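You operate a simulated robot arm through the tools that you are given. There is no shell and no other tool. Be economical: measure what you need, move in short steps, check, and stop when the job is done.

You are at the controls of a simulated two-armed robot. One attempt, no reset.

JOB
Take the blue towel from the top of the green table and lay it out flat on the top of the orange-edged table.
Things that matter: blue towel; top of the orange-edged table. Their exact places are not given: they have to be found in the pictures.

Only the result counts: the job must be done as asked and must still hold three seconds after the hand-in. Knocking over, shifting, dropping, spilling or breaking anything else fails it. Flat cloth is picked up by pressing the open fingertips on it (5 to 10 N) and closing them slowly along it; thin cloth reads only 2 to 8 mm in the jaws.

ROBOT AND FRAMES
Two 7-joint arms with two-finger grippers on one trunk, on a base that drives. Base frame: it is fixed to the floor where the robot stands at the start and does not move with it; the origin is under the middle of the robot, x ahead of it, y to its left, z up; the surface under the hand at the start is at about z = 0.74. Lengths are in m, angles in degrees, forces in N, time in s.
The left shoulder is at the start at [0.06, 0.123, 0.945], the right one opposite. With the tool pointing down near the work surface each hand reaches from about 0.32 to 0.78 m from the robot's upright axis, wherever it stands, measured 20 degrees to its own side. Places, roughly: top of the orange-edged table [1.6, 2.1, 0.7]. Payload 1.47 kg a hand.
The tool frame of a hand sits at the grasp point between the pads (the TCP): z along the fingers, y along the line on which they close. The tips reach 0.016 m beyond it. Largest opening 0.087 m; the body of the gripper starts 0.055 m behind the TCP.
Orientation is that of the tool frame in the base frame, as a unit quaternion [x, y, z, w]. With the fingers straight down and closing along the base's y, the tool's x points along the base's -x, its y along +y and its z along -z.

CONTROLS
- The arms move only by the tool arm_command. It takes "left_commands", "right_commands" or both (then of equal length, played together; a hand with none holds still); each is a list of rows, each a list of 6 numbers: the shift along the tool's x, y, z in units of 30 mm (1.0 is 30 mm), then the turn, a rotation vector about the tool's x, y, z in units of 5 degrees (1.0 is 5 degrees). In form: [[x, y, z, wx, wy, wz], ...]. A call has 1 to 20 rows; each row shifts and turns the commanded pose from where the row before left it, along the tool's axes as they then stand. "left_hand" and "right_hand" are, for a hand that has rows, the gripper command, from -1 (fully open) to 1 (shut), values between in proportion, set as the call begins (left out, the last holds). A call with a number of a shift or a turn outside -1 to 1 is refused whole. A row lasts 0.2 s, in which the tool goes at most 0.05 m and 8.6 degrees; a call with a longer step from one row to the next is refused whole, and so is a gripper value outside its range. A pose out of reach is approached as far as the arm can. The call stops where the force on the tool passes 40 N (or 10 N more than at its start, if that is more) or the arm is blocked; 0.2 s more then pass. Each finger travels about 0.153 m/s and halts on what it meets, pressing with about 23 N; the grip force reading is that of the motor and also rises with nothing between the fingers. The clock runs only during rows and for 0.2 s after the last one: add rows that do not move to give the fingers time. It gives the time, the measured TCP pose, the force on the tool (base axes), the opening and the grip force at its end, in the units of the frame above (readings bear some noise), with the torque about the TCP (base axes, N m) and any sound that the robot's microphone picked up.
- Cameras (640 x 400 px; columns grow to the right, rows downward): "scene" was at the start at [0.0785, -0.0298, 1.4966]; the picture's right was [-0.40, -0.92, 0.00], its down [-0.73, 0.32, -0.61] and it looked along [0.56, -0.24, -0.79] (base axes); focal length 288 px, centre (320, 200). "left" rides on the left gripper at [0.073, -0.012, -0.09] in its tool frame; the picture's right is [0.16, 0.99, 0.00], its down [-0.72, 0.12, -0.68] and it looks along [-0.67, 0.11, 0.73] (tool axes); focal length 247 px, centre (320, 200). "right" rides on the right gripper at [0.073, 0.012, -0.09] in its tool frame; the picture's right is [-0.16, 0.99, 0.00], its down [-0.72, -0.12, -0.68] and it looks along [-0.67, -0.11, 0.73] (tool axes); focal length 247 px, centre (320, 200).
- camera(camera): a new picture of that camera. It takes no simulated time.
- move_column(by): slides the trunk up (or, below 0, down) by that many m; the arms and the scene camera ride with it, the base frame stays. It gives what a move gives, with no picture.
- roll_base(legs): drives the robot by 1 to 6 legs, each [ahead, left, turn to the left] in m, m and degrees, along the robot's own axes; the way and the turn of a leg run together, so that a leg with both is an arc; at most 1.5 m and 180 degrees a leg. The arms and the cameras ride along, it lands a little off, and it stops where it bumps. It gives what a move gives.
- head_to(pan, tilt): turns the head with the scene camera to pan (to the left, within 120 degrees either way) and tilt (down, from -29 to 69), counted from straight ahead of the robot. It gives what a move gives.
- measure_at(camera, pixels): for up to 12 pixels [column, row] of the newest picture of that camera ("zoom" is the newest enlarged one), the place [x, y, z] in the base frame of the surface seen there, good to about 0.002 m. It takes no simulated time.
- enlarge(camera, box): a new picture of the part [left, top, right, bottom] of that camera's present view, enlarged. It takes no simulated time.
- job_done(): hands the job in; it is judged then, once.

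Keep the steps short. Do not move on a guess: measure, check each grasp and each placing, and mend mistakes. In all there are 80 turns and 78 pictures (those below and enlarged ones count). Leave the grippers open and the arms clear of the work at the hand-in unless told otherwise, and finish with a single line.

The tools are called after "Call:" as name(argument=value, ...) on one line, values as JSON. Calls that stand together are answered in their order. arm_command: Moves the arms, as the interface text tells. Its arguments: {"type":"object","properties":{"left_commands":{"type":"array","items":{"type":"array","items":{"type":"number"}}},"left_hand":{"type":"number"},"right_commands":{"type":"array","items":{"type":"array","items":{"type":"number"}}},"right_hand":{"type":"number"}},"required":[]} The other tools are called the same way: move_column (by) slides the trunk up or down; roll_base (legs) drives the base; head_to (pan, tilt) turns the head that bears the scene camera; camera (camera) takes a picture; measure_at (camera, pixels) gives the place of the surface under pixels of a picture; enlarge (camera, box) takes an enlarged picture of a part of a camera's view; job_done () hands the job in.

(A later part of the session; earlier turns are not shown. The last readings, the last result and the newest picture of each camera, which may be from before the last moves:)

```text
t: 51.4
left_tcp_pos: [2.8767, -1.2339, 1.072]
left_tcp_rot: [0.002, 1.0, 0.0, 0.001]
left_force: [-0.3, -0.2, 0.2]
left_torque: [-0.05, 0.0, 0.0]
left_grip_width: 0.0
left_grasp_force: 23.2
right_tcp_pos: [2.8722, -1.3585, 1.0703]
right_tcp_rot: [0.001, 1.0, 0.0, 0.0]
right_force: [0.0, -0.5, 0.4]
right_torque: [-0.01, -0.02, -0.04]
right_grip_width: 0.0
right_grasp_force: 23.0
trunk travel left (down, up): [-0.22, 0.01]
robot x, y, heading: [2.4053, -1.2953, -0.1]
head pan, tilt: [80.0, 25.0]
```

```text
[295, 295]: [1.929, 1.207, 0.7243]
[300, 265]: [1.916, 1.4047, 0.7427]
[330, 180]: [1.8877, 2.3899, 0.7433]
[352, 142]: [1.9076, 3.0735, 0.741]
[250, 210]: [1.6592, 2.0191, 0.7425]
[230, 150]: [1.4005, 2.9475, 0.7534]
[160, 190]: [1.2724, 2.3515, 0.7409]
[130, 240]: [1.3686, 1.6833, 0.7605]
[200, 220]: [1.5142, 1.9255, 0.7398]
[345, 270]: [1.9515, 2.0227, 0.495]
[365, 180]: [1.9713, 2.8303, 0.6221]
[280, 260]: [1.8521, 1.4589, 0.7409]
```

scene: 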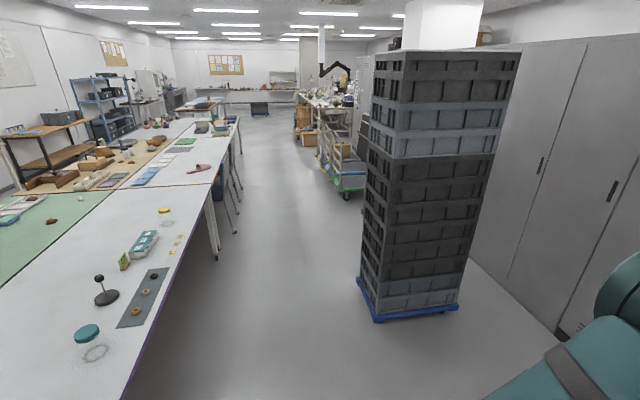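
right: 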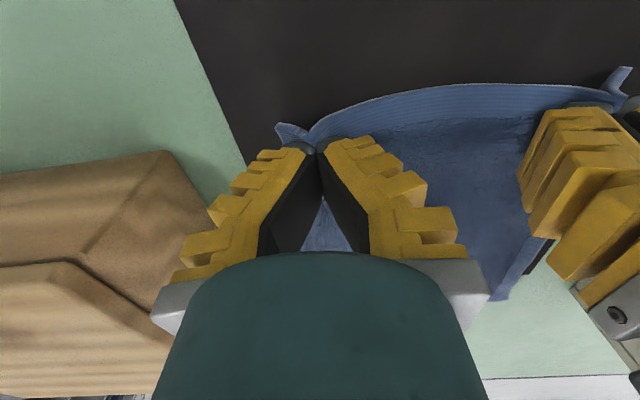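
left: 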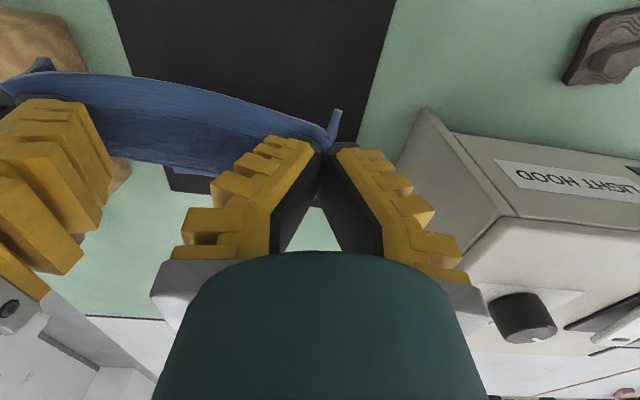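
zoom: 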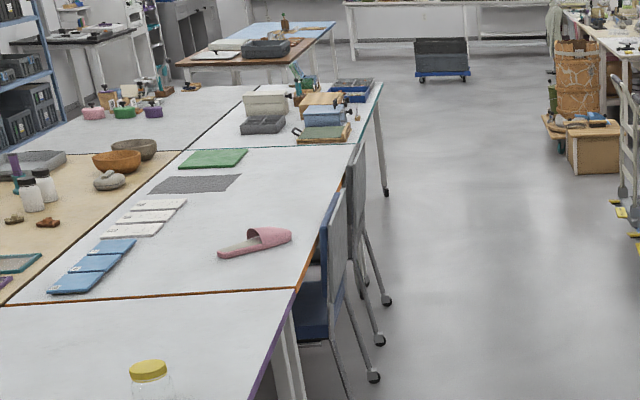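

Target spot: x 1.6–1.82, y 2.0–2.2 is clear. I check how far the robot's base sticks out, looking straight down.

Call:
head_to(pan=0, tilt=69)

Call:
camera(camera="scene")

Call:
measure_at(camera="scene", pixels=[[320, 300], [320, 320], [320, 340], [220, 320], [420, 320], [320, 270]])

```text
t: 53.0
left_tcp_pos: [2.8762, -1.2328, 1.0721]
left_tcp_rot: [0.002, 1.0, 0.0, 0.0]
left_force: [-0.6, 0.8, -0.8]
left_torque: [0.02, 0.0, 0.01]
left_grip_width: 0.0002
left_grasp_force: 23.2
right_tcp_pos: [2.8702, -1.3589, 1.0695]
right_tcp_rot: [0.002, 1.0, 0.0, 0.0]
right_force: [-0.6, 0.6, 0.0]
right_torque: [0.01, -0.03, -0.02]
right_grip_width: 0.0
right_grasp_force: 23.2
trunk travel left (down, up): [-0.22, 0.01]
robot x, y, heading: [2.4042, -1.2947, 0.0]
head pan, tilt: [0.0, 68.8]
```

```text
49 pictures are left
```

scene: 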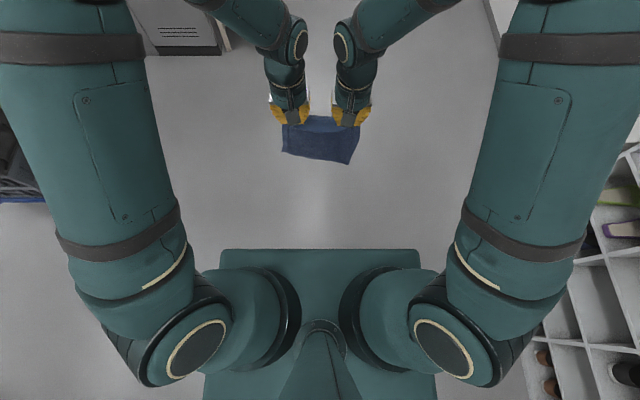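

```text
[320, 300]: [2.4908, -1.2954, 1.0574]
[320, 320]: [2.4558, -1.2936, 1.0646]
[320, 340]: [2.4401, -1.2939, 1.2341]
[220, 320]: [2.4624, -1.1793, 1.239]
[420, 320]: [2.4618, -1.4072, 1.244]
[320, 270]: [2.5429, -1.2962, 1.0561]
```

The base front is within 0.36 m of the axis. I turn left 90°, shift right 0.07 m, and check.

Call:
roll_base(legs=[[0, 0, 90], [0, -0.07, 0]])

Call:
head_to(pan=0, tilt=25)

Call:
camera(camera="scene")

```text
t: 58.0
left_tcp_pos: [2.4243, -0.8222, 1.0719]
left_tcp_rot: [-0.698, 0.716, 0.001, 0.0]
left_force: [-0.1, 1.0, 0.3]
left_torque: [-0.01, 0.01, -0.02]
left_grip_width: 0.0
left_grasp_force: 23.6
right_tcp_pos: [2.5493, -0.8303, 1.07]
right_tcp_rot: [-0.698, 0.716, 0.0, -0.001]
right_force: [0.2, 0.6, 0.0]
right_torque: [-0.02, -0.01, 0.01]
right_grip_width: 0.0
right_grasp_force: 22.9
trunk travel left (down, up): [-0.22, 0.01]
robot x, y, heading: [2.4766, -1.2962, 88.5]
head pan, tilt: [0.0, 68.8]
```

```text
t: 59.1
left_tcp_pos: [2.4242, -0.8228, 1.0716]
left_tcp_rot: [-0.698, 0.716, 0.0, 0.001]
left_force: [0.2, -0.4, 0.4]
left_torque: [0.0, 0.01, -0.03]
left_grip_width: 0.0002
left_grasp_force: 22.8
right_tcp_pos: [2.548, -0.8294, 1.069]
right_tcp_rot: [-0.698, 0.716, 0.0, 0.0]
right_force: [0.2, 0.3, 0.1]
right_torque: [0.01, -0.01, 0.07]
right_grip_width: 0.0003
right_grasp_force: 22.9
trunk travel left (down, up): [-0.22, 0.01]
robot x, y, heading: [2.4723, -1.295, 88.5]
head pan, tilt: [0.0, 25.0]
```

```text
48 pictures are left
```

scene: 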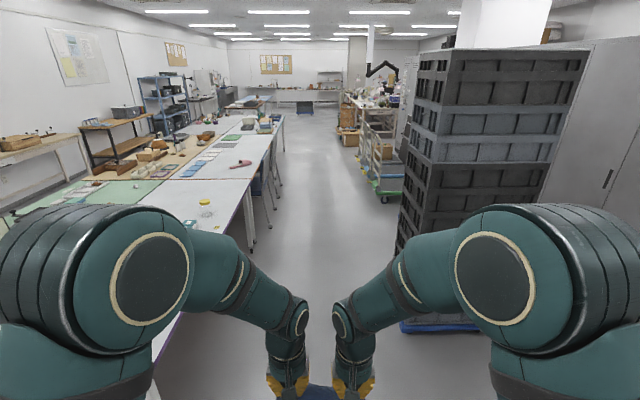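

Correcting 1.5° of heading, then driving ahead 1.4 m past the crates (0.1 m elbow margin).

Call:
roll_base(legs=[[0, 0.02, 1.5], [1.0, 0, 0]])

Call:
roll_base(legs=[[1.2, 0, 0]])

Call:
camera(camera="scene")

```text
t: 64.9
left_tcp_pos: [2.3931, 0.2074, 1.07]
left_tcp_rot: [0.707, -0.707, 0.0, 0.0]
left_force: [-0.8, 0.5, -0.3]
left_torque: [-0.01, -0.01, -0.03]
left_grip_width: 0.0
left_grasp_force: 22.9
right_tcp_pos: [2.5176, 0.2022, 1.0692]
right_tcp_rot: [-0.707, 0.707, 0.0, 0.0]
right_force: [-0.7, 0.2, -0.3]
right_torque: [-0.03, 0.0, -0.04]
right_grip_width: 0.0
right_grasp_force: 23.3
trunk travel left (down, up): [-0.22, 0.01]
robot x, y, heading: [2.4505, -0.2648, 90.1]
head pan, tilt: [0.0, 25.0]
```

```text
t: 71.0
left_tcp_pos: [2.3839, 1.4022, 1.0709]
left_tcp_rot: [0.711, -0.704, 0.0, -0.001]
left_force: [1.4, 0.0, 0.0]
left_torque: [0.01, 0.02, -0.04]
left_grip_width: 0.0002
left_grasp_force: 23.3
right_tcp_pos: [2.5084, 1.3993, 1.0705]
right_tcp_rot: [0.71, -0.704, 0.0, 0.0]
right_force: [-0.2, -0.4, 0.5]
right_torque: [-0.01, 0.0, -0.03]
right_grip_width: 0.0
right_grasp_force: 22.8
trunk travel left (down, up): [-0.22, 0.01]
robot x, y, heading: [2.4502, 0.9286, 90.5]
head pan, tilt: [0.0, 25.0]
```

```text
47 pictures are left
```

scene: 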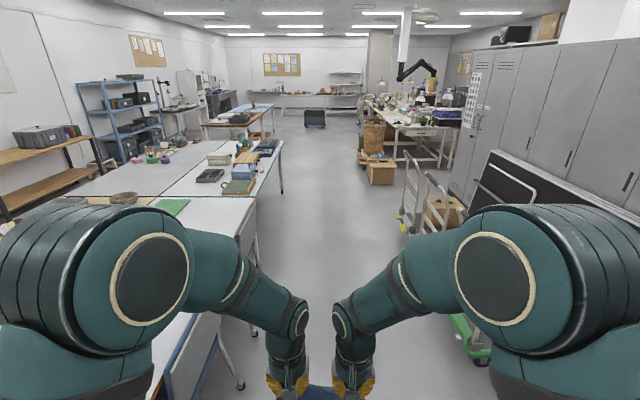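

Past the crates. Ahead 1.17 m, right 0.1 m, then turn left 89.5°.

Call:
roll_base(legs=[[1.17, 0, -0.5], [0, -0.11, 0], [0, 0, 90]])

Call:
head_to(pan=0, tilt=45)

Call:
camera(camera="scene")

```text
t: 82.1
left_tcp_pos: [2.0811, 2.0422, 1.0711]
left_tcp_rot: [1.0, 0.007, 0.0, -0.001]
left_force: [-0.3, -0.8, 0.2]
left_torque: [0.0, 0.02, -0.02]
left_grip_width: 0.0001
left_grasp_force: 22.7
right_tcp_pos: [2.0822, 2.1681, 1.0692]
right_tcp_rot: [1.0, 0.007, 0.0, 0.0]
right_force: [-0.1, -0.7, 1.1]
right_torque: [-0.01, -0.02, -0.03]
right_grip_width: 0.0
right_grasp_force: 23.1
trunk travel left (down, up): [-0.22, 0.01]
robot x, y, heading: [2.5516, 2.1117, -179.1]
head pan, tilt: [0.0, 25.0]
```

```text
t: 82.9
left_tcp_pos: [2.0804, 2.0416, 1.0706]
left_tcp_rot: [1.0, 0.007, 0.0, -0.001]
left_force: [0.2, 0.9, 0.0]
left_torque: [0.01, 0.02, 0.0]
left_grip_width: 0.0
left_grasp_force: 23.4
right_tcp_pos: [2.083, 2.1679, 1.0703]
right_tcp_rot: [1.0, 0.007, 0.001, 0.0]
right_force: [0.4, -0.9, 0.2]
right_torque: [0.0, 0.02, 0.02]
right_grip_width: 0.0
right_grasp_force: 23.0
trunk travel left (down, up): [-0.22, 0.01]
robot x, y, heading: [2.5528, 2.1104, -179.2]
head pan, tilt: [0.0, 45.0]
```

```text
46 pictures are left
```

scene: 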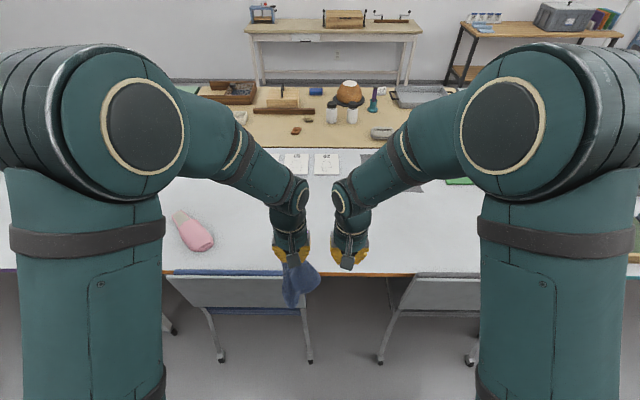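

The towel looks shifted — the right hand may have lost its corner. Zooming in.

Call:
enlarge(camera="scene", box=[240, 170, 400, 320])

Call:
camera(camera="left")

Call:
camera(camera="right")

```text
2.67 times, centred on (320, 245) of scene
```

zoom: 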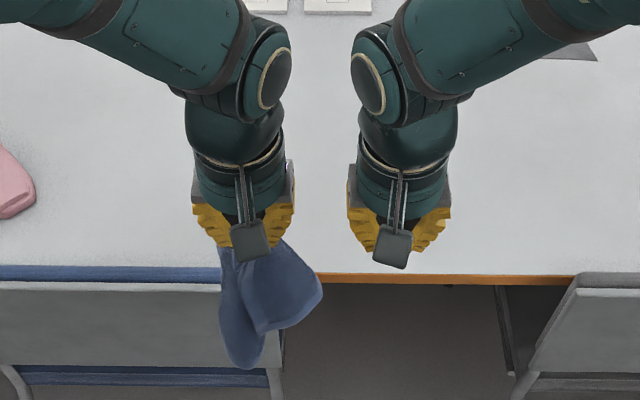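

```text
44 pictures are left
```

left: 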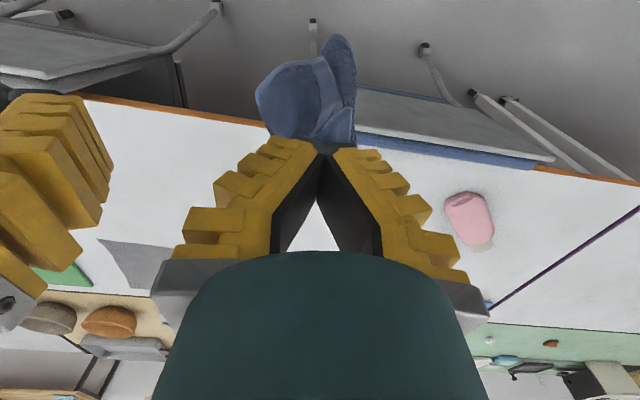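

```text
43 pictures are left
```

right: 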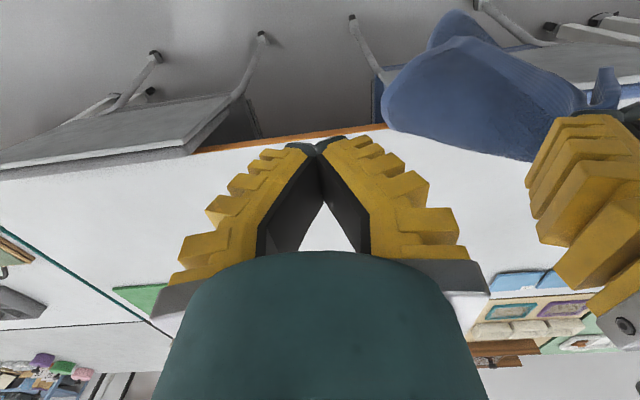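

The right hand lost its corner during the drive; the left still holds. I gently raise the left hand 0.09 m to clear the chair back, then move it forward 0.26 m over the table; the right hand lifts aside.

Call:
arm_command(left_commands=[[0, 0, -0.2, 0, 0, 0], [0, 0, -0.4, 0, 0, 0], [0, 0, -0.4, 0, 0, 0], [0, 0, -0.4, 0, 0, 0], [0, 0, -0.4, 0, 0, 0], [0, 0, -0.4, 0, 0, 0], [0, 0, -0.4, 0, 0, 0], [0, 0, -0.3, 0, 0, 0], [0, 0, -0.1, 0, 0, 0], [0, 0, 0, 0, 0, 0]])

Call:
arm_command(left_commands=[[-0.15, 0, 0, 0, 0, 0], [-0.3, 0, 0, 0, 0, 0], [-0.5, 0, 0, 0, 0, 0], [-0.6, 0, 0, 0, 0, 0], [-0.6, 0, 0, 0, 0, 0], [-0.6, 0, 0, 0, 0, 0], [-0.6, 0, 0, 0, 0, 0], [-0.6, 0, 0, 0, 0, 0], [-0.6, 0, 0, 0, 0, 0], [-0.6, 0, 0, 0, 0, 0], [-0.6, 0, 0, 0, 0, 0], [-0.6, 0, 0, 0, 0, 0], [-0.6, 0, 0, 0, 0, 0], [-0.6, 0, 0, 0, 0, 0], [-0.5, 0, 0, 0, 0, 0], [-0.3, 0, 0, 0, 0, 0], [-0.15, 0, 0, 0, 0, 0], [0, 0, 0, 0, 0, 0]])

Call:
camera(camera="scene")

```text
t: 85.1
left_tcp_pos: [2.0792, 2.0437, 1.1609]
left_tcp_rot: [1.0, 0.007, 0.0, 0.001]
left_force: [0.5, -0.2, 0.1]
left_torque: [0.02, 0.02, 0.01]
left_grip_width: 0.0
left_grasp_force: 22.9
right_tcp_pos: [2.0826, 2.168, 1.0693]
right_tcp_rot: [1.0, 0.007, 0.0, 0.0]
right_force: [-0.4, -0.1, 0.3]
right_torque: [-0.02, 0.03, 0.01]
right_grip_width: 0.0
right_grasp_force: 22.6
trunk travel left (down, up): [-0.22, 0.01]
robot x, y, heading: [2.55, 2.1125, -179.1]
head pan, tilt: [0.0, 45.0]
```

```text
t: 88.9
left_tcp_pos: [1.8256, 2.0379, 1.1611]
left_tcp_rot: [1.0, 0.007, 0.0, -0.001]
left_force: [-0.4, -0.4, 0.2]
left_torque: [0.01, 0.02, 0.02]
left_grip_width: 0.0001
left_grasp_force: 23.2
right_tcp_pos: [2.0813, 2.1664, 1.0692]
right_tcp_rot: [1.0, 0.007, -0.001, 0.0]
right_force: [0.0, -0.1, 0.6]
right_torque: [0.0, -0.03, -0.01]
right_grip_width: 0.0002
right_grasp_force: 22.9
trunk travel left (down, up): [-0.22, 0.01]
robot x, y, heading: [2.5493, 2.1091, -179.0]
head pan, tilt: [0.0, 45.0]
```

```text
42 pictures are left
```

scene: 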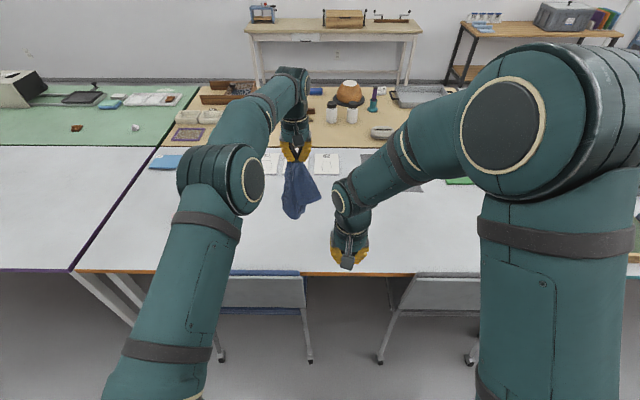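

Towel is now over the table, held by one corner. I drive 0.13 m ahead gently.

Call:
roll_base(legs=[[0.06, 0, -0.9], [0.07, 0, 0]])

Call:
camera(camera="scene")

Call:
camera(camera="right")

```text
t: 90.5
left_tcp_pos: [1.6961, 2.051, 1.1589]
left_tcp_rot: [1.0, -0.002, 0.0, 0.001]
left_force: [-0.7, 0.6, 0.1]
left_torque: [0.01, -0.04, -0.03]
left_grip_width: 0.0
left_grasp_force: 22.9
right_tcp_pos: [1.9546, 2.1752, 1.0692]
right_tcp_rot: [1.0, -0.002, 0.0, 0.0]
right_force: [-1.6, 0.0, -0.5]
right_torque: [0.03, 0.0, -0.02]
right_grip_width: 0.0003
right_grasp_force: 23.4
trunk travel left (down, up): [-0.22, 0.01]
robot x, y, heading: [2.4221, 2.1085, 179.8]
head pan, tilt: [0.0, 45.0]
```

```text
41 pictures are left
```

scene: 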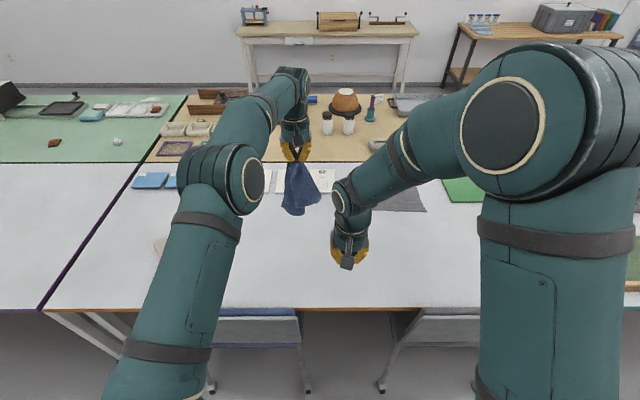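

```text
40 pictures are left
```

right: 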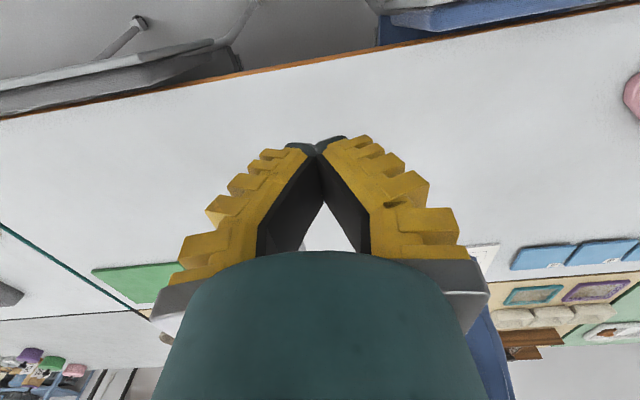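

Lower the trunk 0.12 m, so the towel's bottom nears the table, then look.

Call:
move_column(by=-0.12)

Call:
camera(camera="scene")

Call:
measure_at(camera="scene", pixels=[[298, 215], [310, 200], [290, 190], [320, 185], [262, 190], [400, 212], [428, 212], [250, 170], [165, 245], [310, 240]])

```text
t: 92.0
left_tcp_pos: [1.6978, 2.051, 1.0405]
left_tcp_rot: [1.0, -0.001, 0.0, 0.0]
left_force: [-0.6, 0.5, 0.4]
left_torque: [-0.03, 0.0, 0.0]
left_grip_width: 0.0
left_grasp_force: 22.9
right_tcp_pos: [1.9578, 2.1764, 0.9507]
right_tcp_rot: [1.0, -0.002, 0.0, 0.0]
right_force: [-0.3, -0.3, 0.0]
right_torque: [-0.02, 0.0, 0.02]
right_grip_width: 0.0
right_grasp_force: 22.9
trunk travel left (down, up): [-0.1, 0.13]
robot x, y, heading: [2.4247, 2.1128, 179.8]
head pan, tilt: [0.0, 45.0]
```

```text
39 pictures are left
```

scene: 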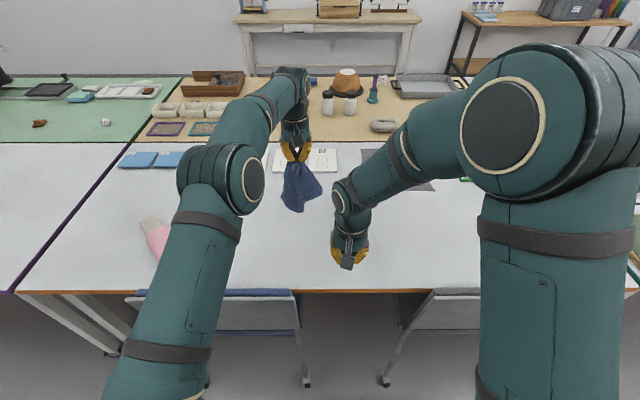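

```text
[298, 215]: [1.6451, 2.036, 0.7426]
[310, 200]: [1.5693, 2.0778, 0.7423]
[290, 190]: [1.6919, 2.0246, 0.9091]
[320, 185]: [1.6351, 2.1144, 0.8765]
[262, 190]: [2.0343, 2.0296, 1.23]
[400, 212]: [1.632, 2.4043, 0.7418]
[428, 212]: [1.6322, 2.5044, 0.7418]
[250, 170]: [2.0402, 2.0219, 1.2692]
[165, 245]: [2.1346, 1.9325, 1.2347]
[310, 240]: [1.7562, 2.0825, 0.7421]
```

Zooming on the hanging towel to understand which flap is which.

Call:
enlarge(camera="scene", box=[260, 130, 350, 230])

Call:
camera(camera="left")

```text
4.00 times, centred on (305, 180) of scene
```

zoom: 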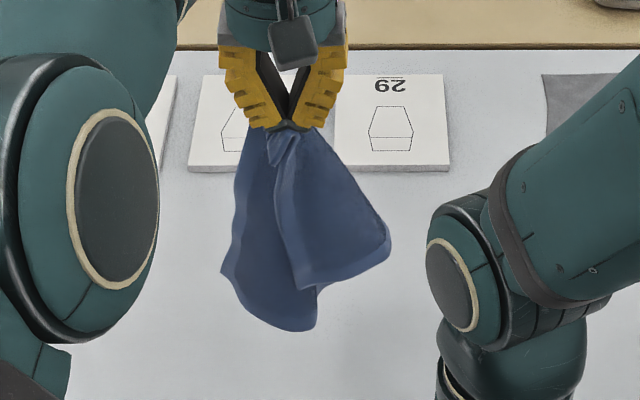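

```text
37 pictures are left
```

left: 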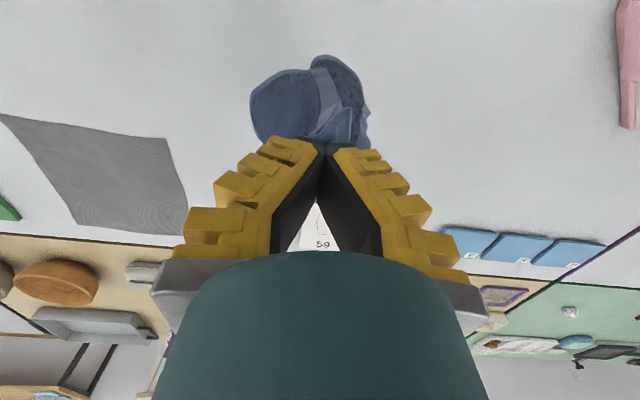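

The free near corner hangs to the right. Plan: touch the bottom corner down at about (1.68, 2.14), then lay the hand diagonally toward (1.86, 1.95), then pull the flaps out. First position the left hand, with the right hand moving aside.

Call:
arm_command(left_commands=[[-0.075, -0.375, 0, 0, 0, 0], [-0.075, -0.375, 0, 0, 0, 0], [-0.075, -0.375, 0, 0, 0, 0], [-0.075, -0.375, 0, 0, 0, 0], [-0.075, -0.375, 0, 0, 0, 0], [-0.075, -0.375, 0, 0, 0, 0], [-0.075, -0.375, 0, 0, 0, 0], [-0.075, -0.375, 0, 0, 0, 0], [0, 0, 0, 0, 0, 0], [0, 0, 0, 0, 0, 0]], right_commands=[[0, -0.9, 0, 0, 0, 0], [0, -0.9, 0, 0, 0, 0], [0, -0.9, 0, 0, 0, 0], [0, -0.9, 0, 0, 0, 0], [0, -0.9, 0, 0, 0, 0], [0, -0.9, 0, 0, 0, 0], [0, -0.9, 0, 0, 0, 0], [0, -0.9, 0, 0, 0, 0], [0, 0, 0, 0, 0, 0], [0, 0, 0, 0, 0, 0]])

Call:
enlarge(camera="scene", box=[240, 120, 400, 240])

```text
t: 94.2
left_tcp_pos: [1.7015, 2.1372, 1.0351]
left_tcp_rot: [1.0, -0.002, 0.0, 0.0]
left_force: [-0.8, 0.1, -0.7]
left_torque: [0.02, -0.02, -0.02]
left_grip_width: 0.0
left_grasp_force: 23.2
left hand out of reach, approached as far as the arm can: row 5, 6, 7, 8
right_tcp_pos: [1.9585, 2.3922, 0.9494]
right_tcp_rot: [1.0, -0.002, 0.0, 0.0]
right_force: [-0.1, 0.9, 1.4]
right_torque: [-0.03, 0.0, 0.01]
right_grip_width: 0.0001
right_grasp_force: 22.7
trunk travel left (down, up): [-0.1, 0.13]
robot x, y, heading: [2.4262, 2.1112, 179.8]
head pan, tilt: [0.0, 45.0]
```

```text
3.33 times, centred on (320, 180) of scene
```

zoom: 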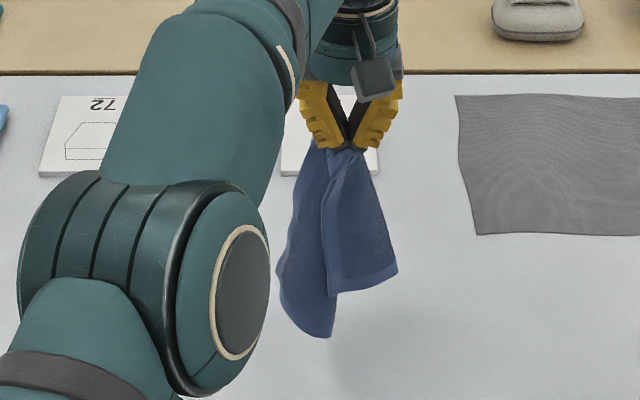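

Call:
measure_at(camera="zoom", pixels=[[320, 330], [395, 270], [335, 285], [290, 270], [478, 232], [375, 172], [350, 160], [350, 380]])

```text
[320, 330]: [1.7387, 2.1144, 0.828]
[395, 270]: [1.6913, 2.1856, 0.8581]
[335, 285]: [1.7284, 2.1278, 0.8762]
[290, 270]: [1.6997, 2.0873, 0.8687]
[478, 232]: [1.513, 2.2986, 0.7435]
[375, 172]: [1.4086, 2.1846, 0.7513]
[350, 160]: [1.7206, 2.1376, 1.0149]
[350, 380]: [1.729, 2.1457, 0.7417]
```

Lowering to touch the bottom, then laying along the diagonal.

Call:
arm_command(left_commands=[[0, 0, 0.4, 0, 0, 0], [0, 0, 0.4, 0, 0, 0], [0, 0, 0.4, 0, 0, 0], [0, 0, 0.4, 0, 0, 0], [0, 0, 0.4, 0, 0, 0], [0, 0, 0.4, 0, 0, 0], [0, 0, 0.4, 0, 0, 0], [0, 0, 0, 0, 0, 0]])

Call:
arm_command(left_commands=[[0.315, 0.315, 0.333, 0, 0, 0], [0.315, 0.315, 0.333, 0, 0, 0], [0.315, 0.315, 0.333, 0, 0, 0], [0.315, 0.315, 0.333, 0, 0, 0], [0.315, 0.315, 0.333, 0, 0, 0], [0.315, 0.315, 0.333, 0, 0, 0], [0.315, 0.315, 0.333, 0, 0, 0], [0.315, 0.315, 0.333, 0, 0, 0], [0.315, 0.315, 0.333, 0, 0, 0], [0.315, 0.315, 0.333, 0, 0, 0], [0.315, 0.315, 0.333, 0, 0, 0], [0.315, 0.315, 0.333, 0, 0, 0], [0.315, 0.315, 0.333, 0, 0, 0], [0.315, 0.315, 0.333, 0, 0, 0], [0.315, 0.315, 0.333, 0, 0, 0], [0.315, 0.315, 0.333, 0, 0, 0], [0.315, 0.315, 0.333, 0, 0, 0], [0.315, 0.315, 0.333, 0, 0, 0], [0, 0, 0, 0, 0, 0]])

Call:
enlarge(camera="scene", box=[220, 130, 420, 290])

Call:
camera(camera="right")

```text
t: 96.0
left_tcp_pos: [1.7022, 2.1353, 0.9512]
left_tcp_rot: [1.0, -0.002, 0.0, 0.001]
left_force: [0.0, 0.1, 0.9]
left_torque: [0.0, -0.05, -0.02]
left_grip_width: 0.0
left_grasp_force: 23.0
right_tcp_pos: [1.9584, 2.3916, 0.9508]
right_tcp_rot: [1.0, -0.002, 0.0, 0.0]
right_force: [-0.2, 0.1, 0.1]
right_torque: [0.0, -0.01, -0.01]
right_grip_width: 0.0
right_grasp_force: 22.4
trunk travel left (down, up): [-0.1, 0.13]
robot x, y, heading: [2.425, 2.111, 180.0]
head pan, tilt: [0.0, 45.0]
```

```text
t: 100.0
left_tcp_pos: [1.8709, 1.9675, 0.7735]
left_tcp_rot: [1.0, -0.002, 0.001, 0.0]
left_force: [-0.4, 0.2, 0.1]
left_torque: [-0.01, -0.03, 0.03]
left_grip_width: 0.0
left_grasp_force: 23.1
right_tcp_pos: [1.9581, 2.3936, 0.9506]
right_tcp_rot: [1.0, -0.002, 0.0, 0.0]
right_force: [0.5, -0.7, 0.5]
right_torque: [-0.01, 0.01, 0.0]
right_grip_width: 0.0
right_grasp_force: 22.9
trunk travel left (down, up): [-0.1, 0.13]
robot x, y, heading: [2.4191, 2.1137, 179.9]
head pan, tilt: [0.0, 45.0]
```

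```text
2.50 times, centred on (320, 210) of scene
```

zoom: 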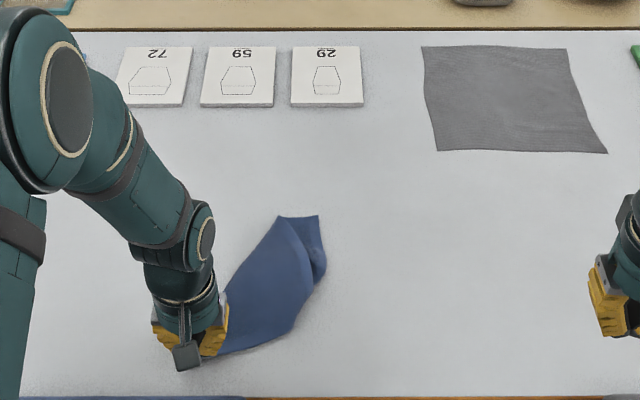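

```text
34 pictures are left
```

right: 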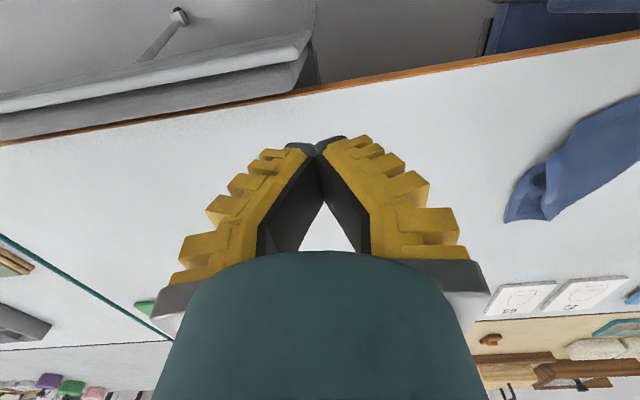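

Laid along the diagonal. I zoom to understand the folds while still holding.

Call:
enlarge(camera="scene", box=[265, 205, 345, 285])

Call:
measure_at(camera="zoom", pixels=[[330, 60], [450, 60], [470, 195], [380, 130], [350, 290], [160, 350], [200, 170], [300, 180], [420, 200]])

```text
5.00 times, centred on (305, 245) of scene
```

zoom: 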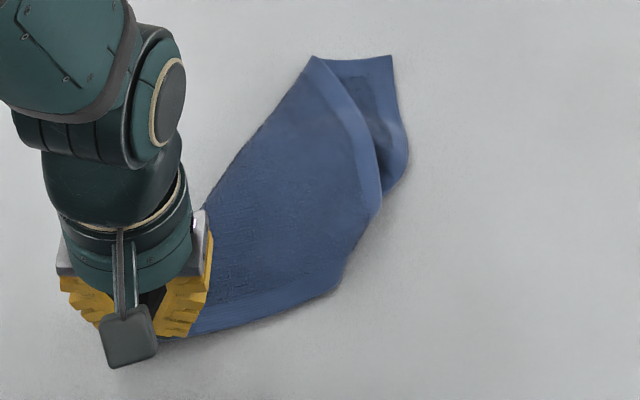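

```text
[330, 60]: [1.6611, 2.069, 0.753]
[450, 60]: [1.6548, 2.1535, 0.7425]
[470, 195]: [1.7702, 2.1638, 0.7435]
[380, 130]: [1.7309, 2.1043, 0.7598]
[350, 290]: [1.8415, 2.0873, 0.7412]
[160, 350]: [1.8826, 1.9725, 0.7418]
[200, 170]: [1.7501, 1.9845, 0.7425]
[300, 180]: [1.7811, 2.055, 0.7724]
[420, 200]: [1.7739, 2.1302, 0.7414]
```

The near edge runs from the left hand to a corner at zoom (340,288); the fourth corner is tucked beneath. Best fix: keep the left grip, pinch that second corner with the right hand, lift so gravity unfolds the towel, and lay it down again. Measuring that corner.

Call:
measure_at(camera="zoom", pixels=[[335, 285], [320, 280], [300, 275], [320, 250], [350, 240], [290, 305], [260, 270], [240, 310], [370, 210], [300, 230]])

```text
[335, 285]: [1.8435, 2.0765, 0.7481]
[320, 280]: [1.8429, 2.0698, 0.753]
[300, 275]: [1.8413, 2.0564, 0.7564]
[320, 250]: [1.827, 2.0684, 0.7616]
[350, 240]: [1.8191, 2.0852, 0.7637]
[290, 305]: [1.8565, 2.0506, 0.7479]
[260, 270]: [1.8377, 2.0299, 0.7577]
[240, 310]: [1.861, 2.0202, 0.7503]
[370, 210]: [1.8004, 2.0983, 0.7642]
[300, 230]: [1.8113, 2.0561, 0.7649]
```

The right boundary may be a fold. I bring the right hand nearer for a closer look with its camera.

Call:
arm_command(right_commands=[[-0.5, 0.8, 0, 0, 0, 0], [-0.5, 0.8, 0, 0, 0, 0], [-0.5, 0.8, 0, 0, 0, 0], [-0.5, 0.8, 0, 0, 0, 0], [-0.5, 0.8, 0, 0, 0, 0], [-0.5, 0.8, 0, 0, 0, 0], [-0.5, 0.6, 0, 0, 0, 0], [0, 0, 0, 0, 0, 0]], right_hand=0)

Call:
camera(camera="right")

```text
t: 101.8
left_tcp_pos: [1.872, 1.9681, 0.7733]
left_tcp_rot: [1.0, -0.001, 0.0, 0.0]
left_force: [0.1, -0.3, 0.0]
left_torque: [-0.01, 0.0, -0.03]
left_grip_width: 0.0
left_grasp_force: 22.9
right_tcp_pos: [1.85, 2.2295, 0.951]
right_tcp_rot: [1.0, -0.002, 0.0, -0.001]
right_force: [-0.6, -0.1, -0.3]
right_torque: [0.02, -0.01, 0.01]
right_grip_width: 0.049
right_grasp_force: 3.9
trunk travel left (down, up): [-0.1, 0.13]
robot x, y, heading: [2.4251, 2.1111, 180.1]
head pan, tilt: [0.0, 45.0]
```

```text
32 pictures are left
```

right: 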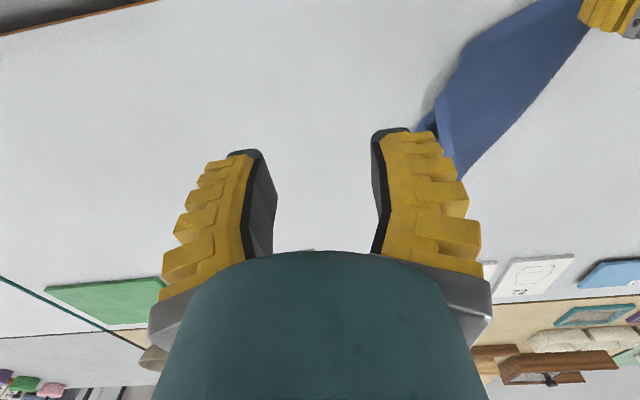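

Call:
enlarge(camera="right", box=[390, 0, 640, 190])

Call:
enlarge(camera="scene", box=[290, 210, 350, 275])

```text
2.11 times, centred on (515, 95) of right
```

zoom: 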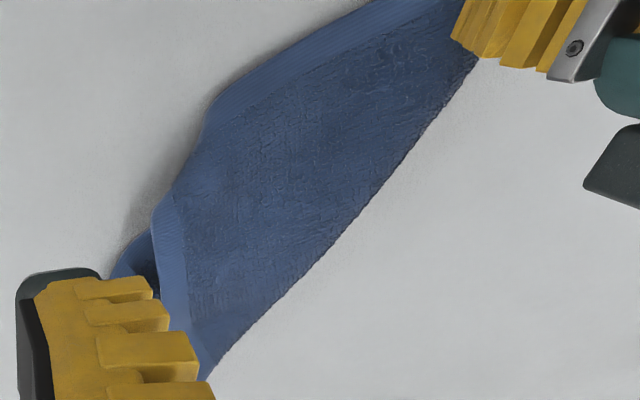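

```text
6.15 times, centred on (320, 242) of scene
```

zoom: 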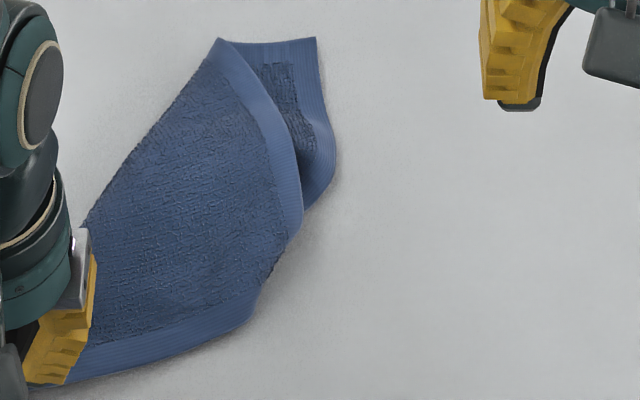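

Now it's clear: the second corner is tucked under, with a bulging fold between zoom (255,310) and (298,235). I'll grab this fold with the right hand, lift with both hands, and let the cloth unfold by gravity. Measuring the fold.

Call:
measure_at(camera="zoom", pixels=[[258, 305], [265, 285], [280, 265], [295, 240], [250, 290], [265, 255], [240, 310], [290, 225], [310, 38], [330, 160]])

```text
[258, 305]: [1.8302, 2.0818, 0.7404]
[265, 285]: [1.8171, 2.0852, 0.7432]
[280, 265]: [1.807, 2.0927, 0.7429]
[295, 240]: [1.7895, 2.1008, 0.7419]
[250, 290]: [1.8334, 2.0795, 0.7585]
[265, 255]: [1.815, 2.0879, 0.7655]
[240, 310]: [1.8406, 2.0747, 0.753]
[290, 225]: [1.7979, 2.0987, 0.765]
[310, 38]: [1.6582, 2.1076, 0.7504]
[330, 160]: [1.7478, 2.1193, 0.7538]
```

Moving the right hand over the fold at (1.83, 2.08), down to z ≈ 0.80 first.

Call:
arm_command(right_commands=[[-0.13, 0.8, 0, 0, 0, 0], [-0.13, 0.8, 0, 0, 0, 0], [-0.13, 0.8, 0, 0, 0, 0], [-0.13, 0.8, 0, 0, 0, 0], [-0.13, 0.8, 0, 0, 0, 0], [0, 0.8, 0, 0, 0, 0], [0, 0.2, 0.6, 0, 0, 0], [0, 0, 0.8, 0, 0, 0], [0, 0, 0.8, 0, 0, 0], [0, 0, 0.8, 0, 0, 0], [0, 0, 0.8, 0, 0, 0], [0, 0, 0.8, 0, 0, 0], [0, 0, 0.4, 0, 0, 0], [0, 0, 0, 0, 0, 0]])

Call:
camera(camera="right")

```text
t: 104.8
left_tcp_pos: [1.871, 1.9687, 0.7742]
left_tcp_rot: [1.0, -0.001, 0.0, 0.0]
left_force: [-0.4, -0.6, -0.2]
left_torque: [-0.01, 0.0, -0.02]
left_grip_width: 0.0
left_grasp_force: 23.1
right_tcp_pos: [1.8314, 2.0802, 0.7985]
right_tcp_rot: [1.0, -0.002, 0.0, 0.0]
right_force: [-0.4, -0.7, 0.5]
right_torque: [0.01, 0.0, 0.02]
right_grip_width: 0.0494
right_grasp_force: 4.4
trunk travel left (down, up): [-0.1, 0.13]
robot x, y, heading: [2.4229, 2.1142, 179.7]
head pan, tilt: [0.0, 45.0]
```

```text
29 pictures are left
```

right: 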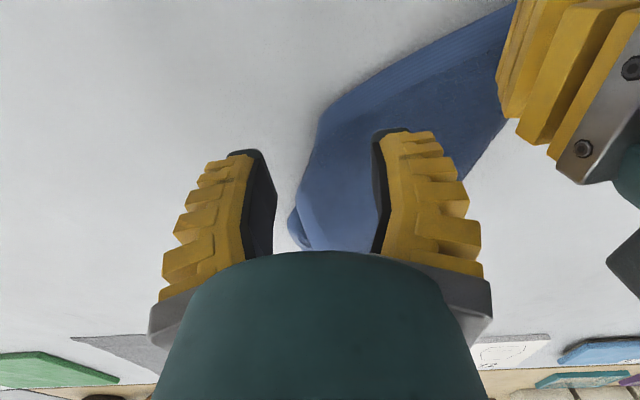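

The fold lies between the fingers. Lowering to z ≈ 0.764 and closing in steps.

Call:
arm_command(right_commands=[[0.15, 0, 0.3, 0, 0, 0], [0, 0, 0.3, 0, 0, 0], [0, 0, 0.3, 0, 0, 0], [0, 0, 0.15, 0, 0, 0], [0, 0, 0.1, 0, 0, 0], [0, 0, 0, 0, 0, 0]])

Call:
arm_command(right_commands=[[0, 0, 0, 0, 0, 0], [0, 0, 0, 0, 0, 0]], right_hand=0.4)

Call:
arm_command(right_commands=[[0, 0, 0, 0, 0, 0], [0, 0, 0, 0, 0, 0]], right_hand=0.7)

Call:
arm_command(right_commands=[[0, 0, 0, 0, 0, 0], [0, 0, 0, 0, 0, 0], [0, 0, 0, 0, 0, 0]], right_hand=1)

Call:
camera(camera="right")

```text
t: 106.2
left_tcp_pos: [1.8709, 1.9685, 0.7731]
left_tcp_rot: [1.0, -0.001, 0.0, 0.001]
left_force: [-0.3, 0.4, -0.2]
left_torque: [0.01, -0.01, 0.0]
left_grip_width: 0.0001
left_grasp_force: 22.9
right_tcp_pos: [1.8379, 2.0785, 0.7651]
right_tcp_rot: [1.0, -0.001, 0.0, 0.001]
right_force: [-0.5, -0.3, -0.2]
right_torque: [-0.03, 0.04, -0.01]
right_grip_width: 0.0491
right_grasp_force: 3.8
trunk travel left (down, up): [-0.1, 0.13]
robot x, y, heading: [2.4193, 2.1116, 179.9]
head pan, tilt: [0.0, 45.0]
```

```text
t: 106.8
left_tcp_pos: [1.8713, 1.967, 0.7736]
left_tcp_rot: [1.0, -0.002, 0.0, 0.001]
left_force: [0.2, 0.1, 0.2]
left_torque: [0.03, -0.01, 0.0]
left_grip_width: 0.0
left_grasp_force: 22.6
right_tcp_pos: [1.8371, 2.0796, 0.7655]
right_tcp_rot: [1.0, -0.001, 0.0, 0.001]
right_force: [-0.3, -0.1, 0.2]
right_torque: [-0.04, 0.03, -0.01]
right_grip_width: 0.0322
right_grasp_force: 4.3
trunk travel left (down, up): [-0.1, 0.13]
robot x, y, heading: [2.4282, 2.1116, 179.9]
head pan, tilt: [0.0, 45.0]
```

```text
t: 107.4
left_tcp_pos: [1.8702, 1.9671, 0.7722]
left_tcp_rot: [1.0, -0.001, 0.0, 0.0]
left_force: [-0.1, 0.1, -0.2]
left_torque: [0.0, -0.01, -0.05]
left_grip_width: 0.0
left_grasp_force: 23.0
right_tcp_pos: [1.8363, 2.0785, 0.7654]
right_tcp_rot: [1.0, -0.002, 0.0, 0.001]
right_force: [-0.1, -0.2, 0.5]
right_torque: [0.02, 0.0, -0.01]
right_grip_width: 0.0199
right_grasp_force: 5.1
trunk travel left (down, up): [-0.1, 0.13]
robot x, y, heading: [2.4212, 2.1108, 179.7]
head pan, tilt: [0.0, 45.0]
```

```text
t: 108.2
left_tcp_pos: [1.8719, 1.9666, 0.7727]
left_tcp_rot: [1.0, -0.002, 0.0, -0.001]
left_force: [0.2, 0.7, 0.3]
left_torque: [-0.02, -0.01, 0.01]
left_grip_width: 0.0
left_grasp_force: 22.8
right_tcp_pos: [1.8372, 2.0793, 0.7661]
right_tcp_rot: [1.0, -0.002, 0.0, -0.001]
right_force: [0.0, 0.2, 0.7]
right_torque: [0.0, -0.02, -0.02]
right_grip_width: 0.0002
right_grasp_force: 23.0
trunk travel left (down, up): [-0.1, 0.13]
robot x, y, heading: [2.4235, 2.1104, 179.8]
head pan, tilt: [0.0, 45.0]
```

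```text
28 pictures are left
```

right: 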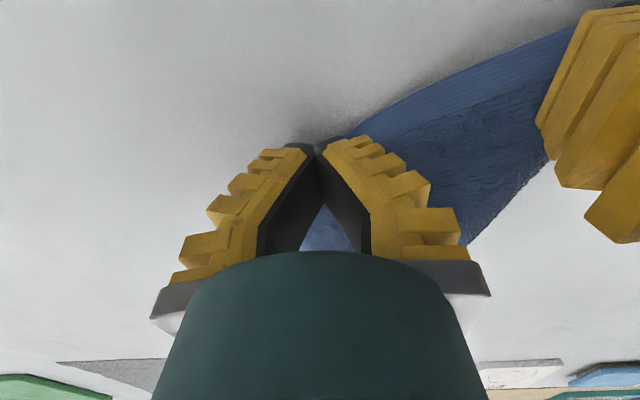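

Lifting both hands 0.06 m slowly to check both holds.

Call:
arm_command(left_commands=[[0, 0, -0.2, 0, 0, 0], [0, 0, -0.2, 0, 0, 0], [0, 0, -0.2, 0, 0, 0], [0, 0, -0.2, 0, 0, 0], [0, 0, -0.2, 0, 0, 0], [0, 0, -0.2, 0, 0, 0], [0, 0, -0.2, 0, 0, 0], [0, 0, -0.2, 0, 0, 0], [0, 0, -0.2, 0, 0, 0], [0, 0, -0.2, 0, 0, 0], [0, 0, 0, 0, 0, 0]], right_commands=[[0, 0, -0.2, 0, 0, 0], [0, 0, -0.2, 0, 0, 0], [0, 0, -0.2, 0, 0, 0], [0, 0, -0.2, 0, 0, 0], [0, 0, -0.2, 0, 0, 0], [0, 0, -0.2, 0, 0, 0], [0, 0, -0.2, 0, 0, 0], [0, 0, -0.2, 0, 0, 0], [0, 0, -0.2, 0, 0, 0], [0, 0, -0.2, 0, 0, 0], [0, 0, 0, 0, 0, 0]])

Call:
camera(camera="right")

Call:
enlarge(camera="scene", box=[250, 190, 370, 280])

```text
t: 110.6
left_tcp_pos: [1.8709, 1.9679, 0.8331]
left_tcp_rot: [1.0, -0.002, 0.001, 0.0]
left_force: [-0.4, 0.0, 0.0]
left_torque: [-0.01, -0.01, -0.03]
left_grip_width: 0.0004
left_grasp_force: 23.3
right_tcp_pos: [1.8359, 2.0795, 0.8248]
right_tcp_rot: [1.0, -0.002, 0.001, 0.0]
right_force: [0.3, 0.5, 0.2]
right_torque: [0.05, 0.0, -0.01]
right_grip_width: 0.0
right_grasp_force: 23.2
trunk travel left (down, up): [-0.1, 0.13]
robot x, y, heading: [2.4263, 2.1112, 179.7]
head pan, tilt: [0.0, 45.0]
```

```text
27 pictures are left
```

right: 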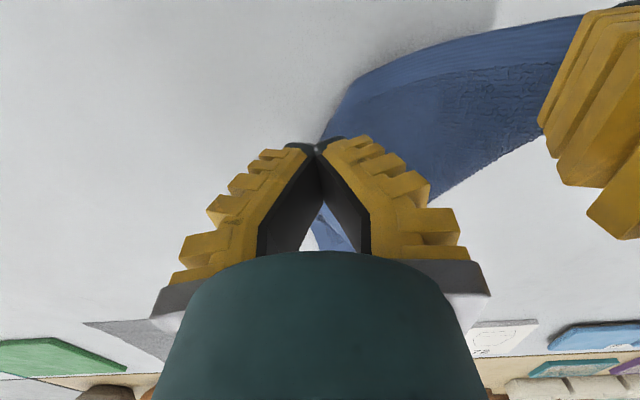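

```text
4.44 times, centred on (310, 235) of scene
```

zoom: 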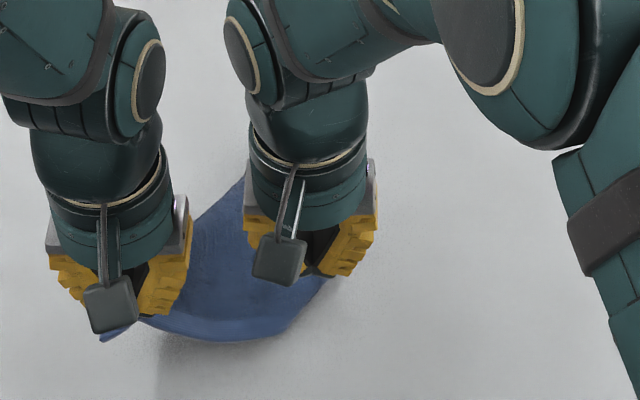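

The right hand slipped off; pinches need pressing. I lower the left hand back, release, and retract both to view the towel freely.

Call:
arm_command(left_commands=[[0.1, 0.1, 0.4, 0, 0, 0], [0.1, 0.1, 0.4, 0, 0, 0], [0.1, 0.1, 0.4, 0, 0, 0], [0.1, 0.1, 0.4, 0, 0, 0], [0.1, 0.1, 0.4, 0, 0, 0], [0, 0, 0.2, 0, 0, 0], [0, 0, 0, 0, 0, 0]], right_commands=[[0, -0.8, -0.5, 0, 0, 0], [0, -0.8, -0.5, 0, 0, 0], [0, -0.8, -0.5, 0, 0, 0], [0, -0.8, -0.5, 0, 0, 0], [0, -0.8, 0, 0, 0, 0], [0, -0.8, 0, 0, 0, 0], [0, 0, 0, 0, 0, 0]])

Call:
arm_command(left_commands=[[0, 0, 0, 0, 0, 0], [0, 0, 0, 0, 0, 0], [0, 0, -0.1, 0, 0, 0], [0, 0, -0.3, 0, 0, 0], [0, 0, -0.8, 0, 0, 0], [0, 0, -0.8, 0, 0, 0], [0, 0.8, -0.8, 0, 0, 0], [0, 0.8, -0.8, 0, 0, 0], [0, 0.8, -0.8, 0, 0, 0], [0, 0.8, -0.8, 0, 0, 0], [0, 0.8, 0, 0, 0, 0], [0, 0.8, 0, 0, 0, 0], [0, 0, 0, 0, 0, 0]], left_hand=0.4)

Call:
head_to(pan=0, tilt=50)

Call:
enlarge(camera="scene", box=[240, 140, 400, 260])

```text
t: 112.2
left_tcp_pos: [1.8865, 1.9517, 0.7652]
left_tcp_rot: [1.0, -0.001, 0.0, 0.001]
left_force: [0.8, 0.6, 0.1]
left_torque: [0.02, 0.01, -0.02]
left_grip_width: 0.0
left_grasp_force: 22.9
right_tcp_pos: [1.8353, 2.2233, 0.8856]
right_tcp_rot: [1.0, -0.002, 0.0, 0.0]
right_force: [0.7, -0.1, -0.2]
right_torque: [-0.03, 0.02, 0.03]
right_grip_width: 0.0
right_grasp_force: 23.0
trunk travel left (down, up): [-0.1, 0.13]
robot x, y, heading: [2.4171, 2.1126, 179.8]
head pan, tilt: [0.0, 45.0]
```

```text
t: 115.0
left_tcp_pos: [1.8859, 1.8067, 0.9222]
left_tcp_rot: [1.0, -0.001, 0.0, 0.001]
left_force: [0.2, -0.2, -0.7]
left_torque: [0.02, -0.02, -0.01]
left_grip_width: 0.0324
left_grasp_force: 4.8
right_tcp_pos: [1.8359, 2.2239, 0.8861]
right_tcp_rot: [1.0, -0.002, 0.0, 0.0]
right_force: [-0.1, 0.2, -0.8]
right_torque: [0.01, 0.01, 0.02]
right_grip_width: 0.0001
right_grasp_force: 23.1
trunk travel left (down, up): [-0.1, 0.13]
robot x, y, heading: [2.4251, 2.1101, 179.7]
head pan, tilt: [0.0, 45.0]
```

```text
t: 115.6
left_tcp_pos: [1.8855, 1.8085, 0.9217]
left_tcp_rot: [1.0, -0.002, 0.001, 0.0]
left_force: [-0.7, 0.5, -0.1]
left_torque: [0.0, -0.02, -0.01]
left_grip_width: 0.0325
left_grasp_force: 4.3
right_tcp_pos: [1.8367, 2.2244, 0.8856]
right_tcp_rot: [1.0, -0.002, 0.0, 0.001]
right_force: [-0.2, -0.6, -0.2]
right_torque: [-0.02, -0.01, 0.02]
right_grip_width: 0.0001
right_grasp_force: 22.8
trunk travel left (down, up): [-0.1, 0.13]
robot x, y, heading: [2.4265, 2.1117, 179.7]
head pan, tilt: [0.0, 50.0]
```

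```text
3.33 times, centred on (320, 200) of scene
```

zoom: 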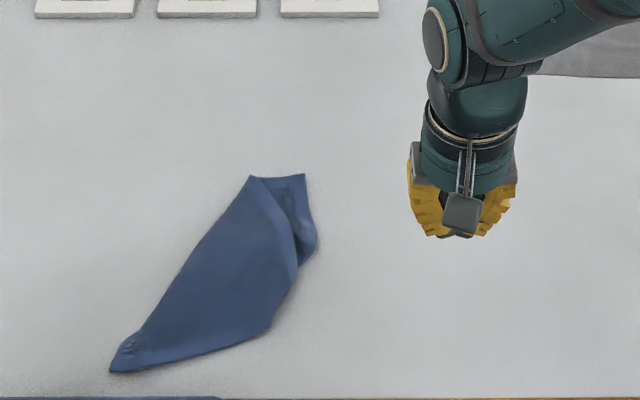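

Call:
measure_at(camera="zoom", pixels=[[112, 371], [251, 178], [303, 176], [316, 245], [296, 268], [268, 330], [180, 270], [210, 300], [150, 350], [275, 225], [305, 220]])

Call:
enlarge(camera="scene", box=[262, 188, 324, 238])

```text
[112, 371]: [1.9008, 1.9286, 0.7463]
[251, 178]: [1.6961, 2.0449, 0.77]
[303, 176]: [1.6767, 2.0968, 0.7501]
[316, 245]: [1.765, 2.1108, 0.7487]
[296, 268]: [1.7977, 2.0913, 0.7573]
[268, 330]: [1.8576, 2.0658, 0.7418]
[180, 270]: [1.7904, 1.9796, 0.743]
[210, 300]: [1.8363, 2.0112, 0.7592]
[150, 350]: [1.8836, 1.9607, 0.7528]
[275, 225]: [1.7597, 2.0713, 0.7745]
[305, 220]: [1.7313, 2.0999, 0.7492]
```

```text
8.00 times, centred on (293, 213) of scene
```

zoom: 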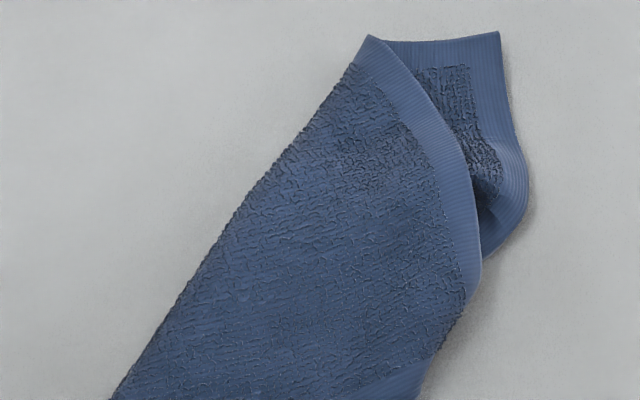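

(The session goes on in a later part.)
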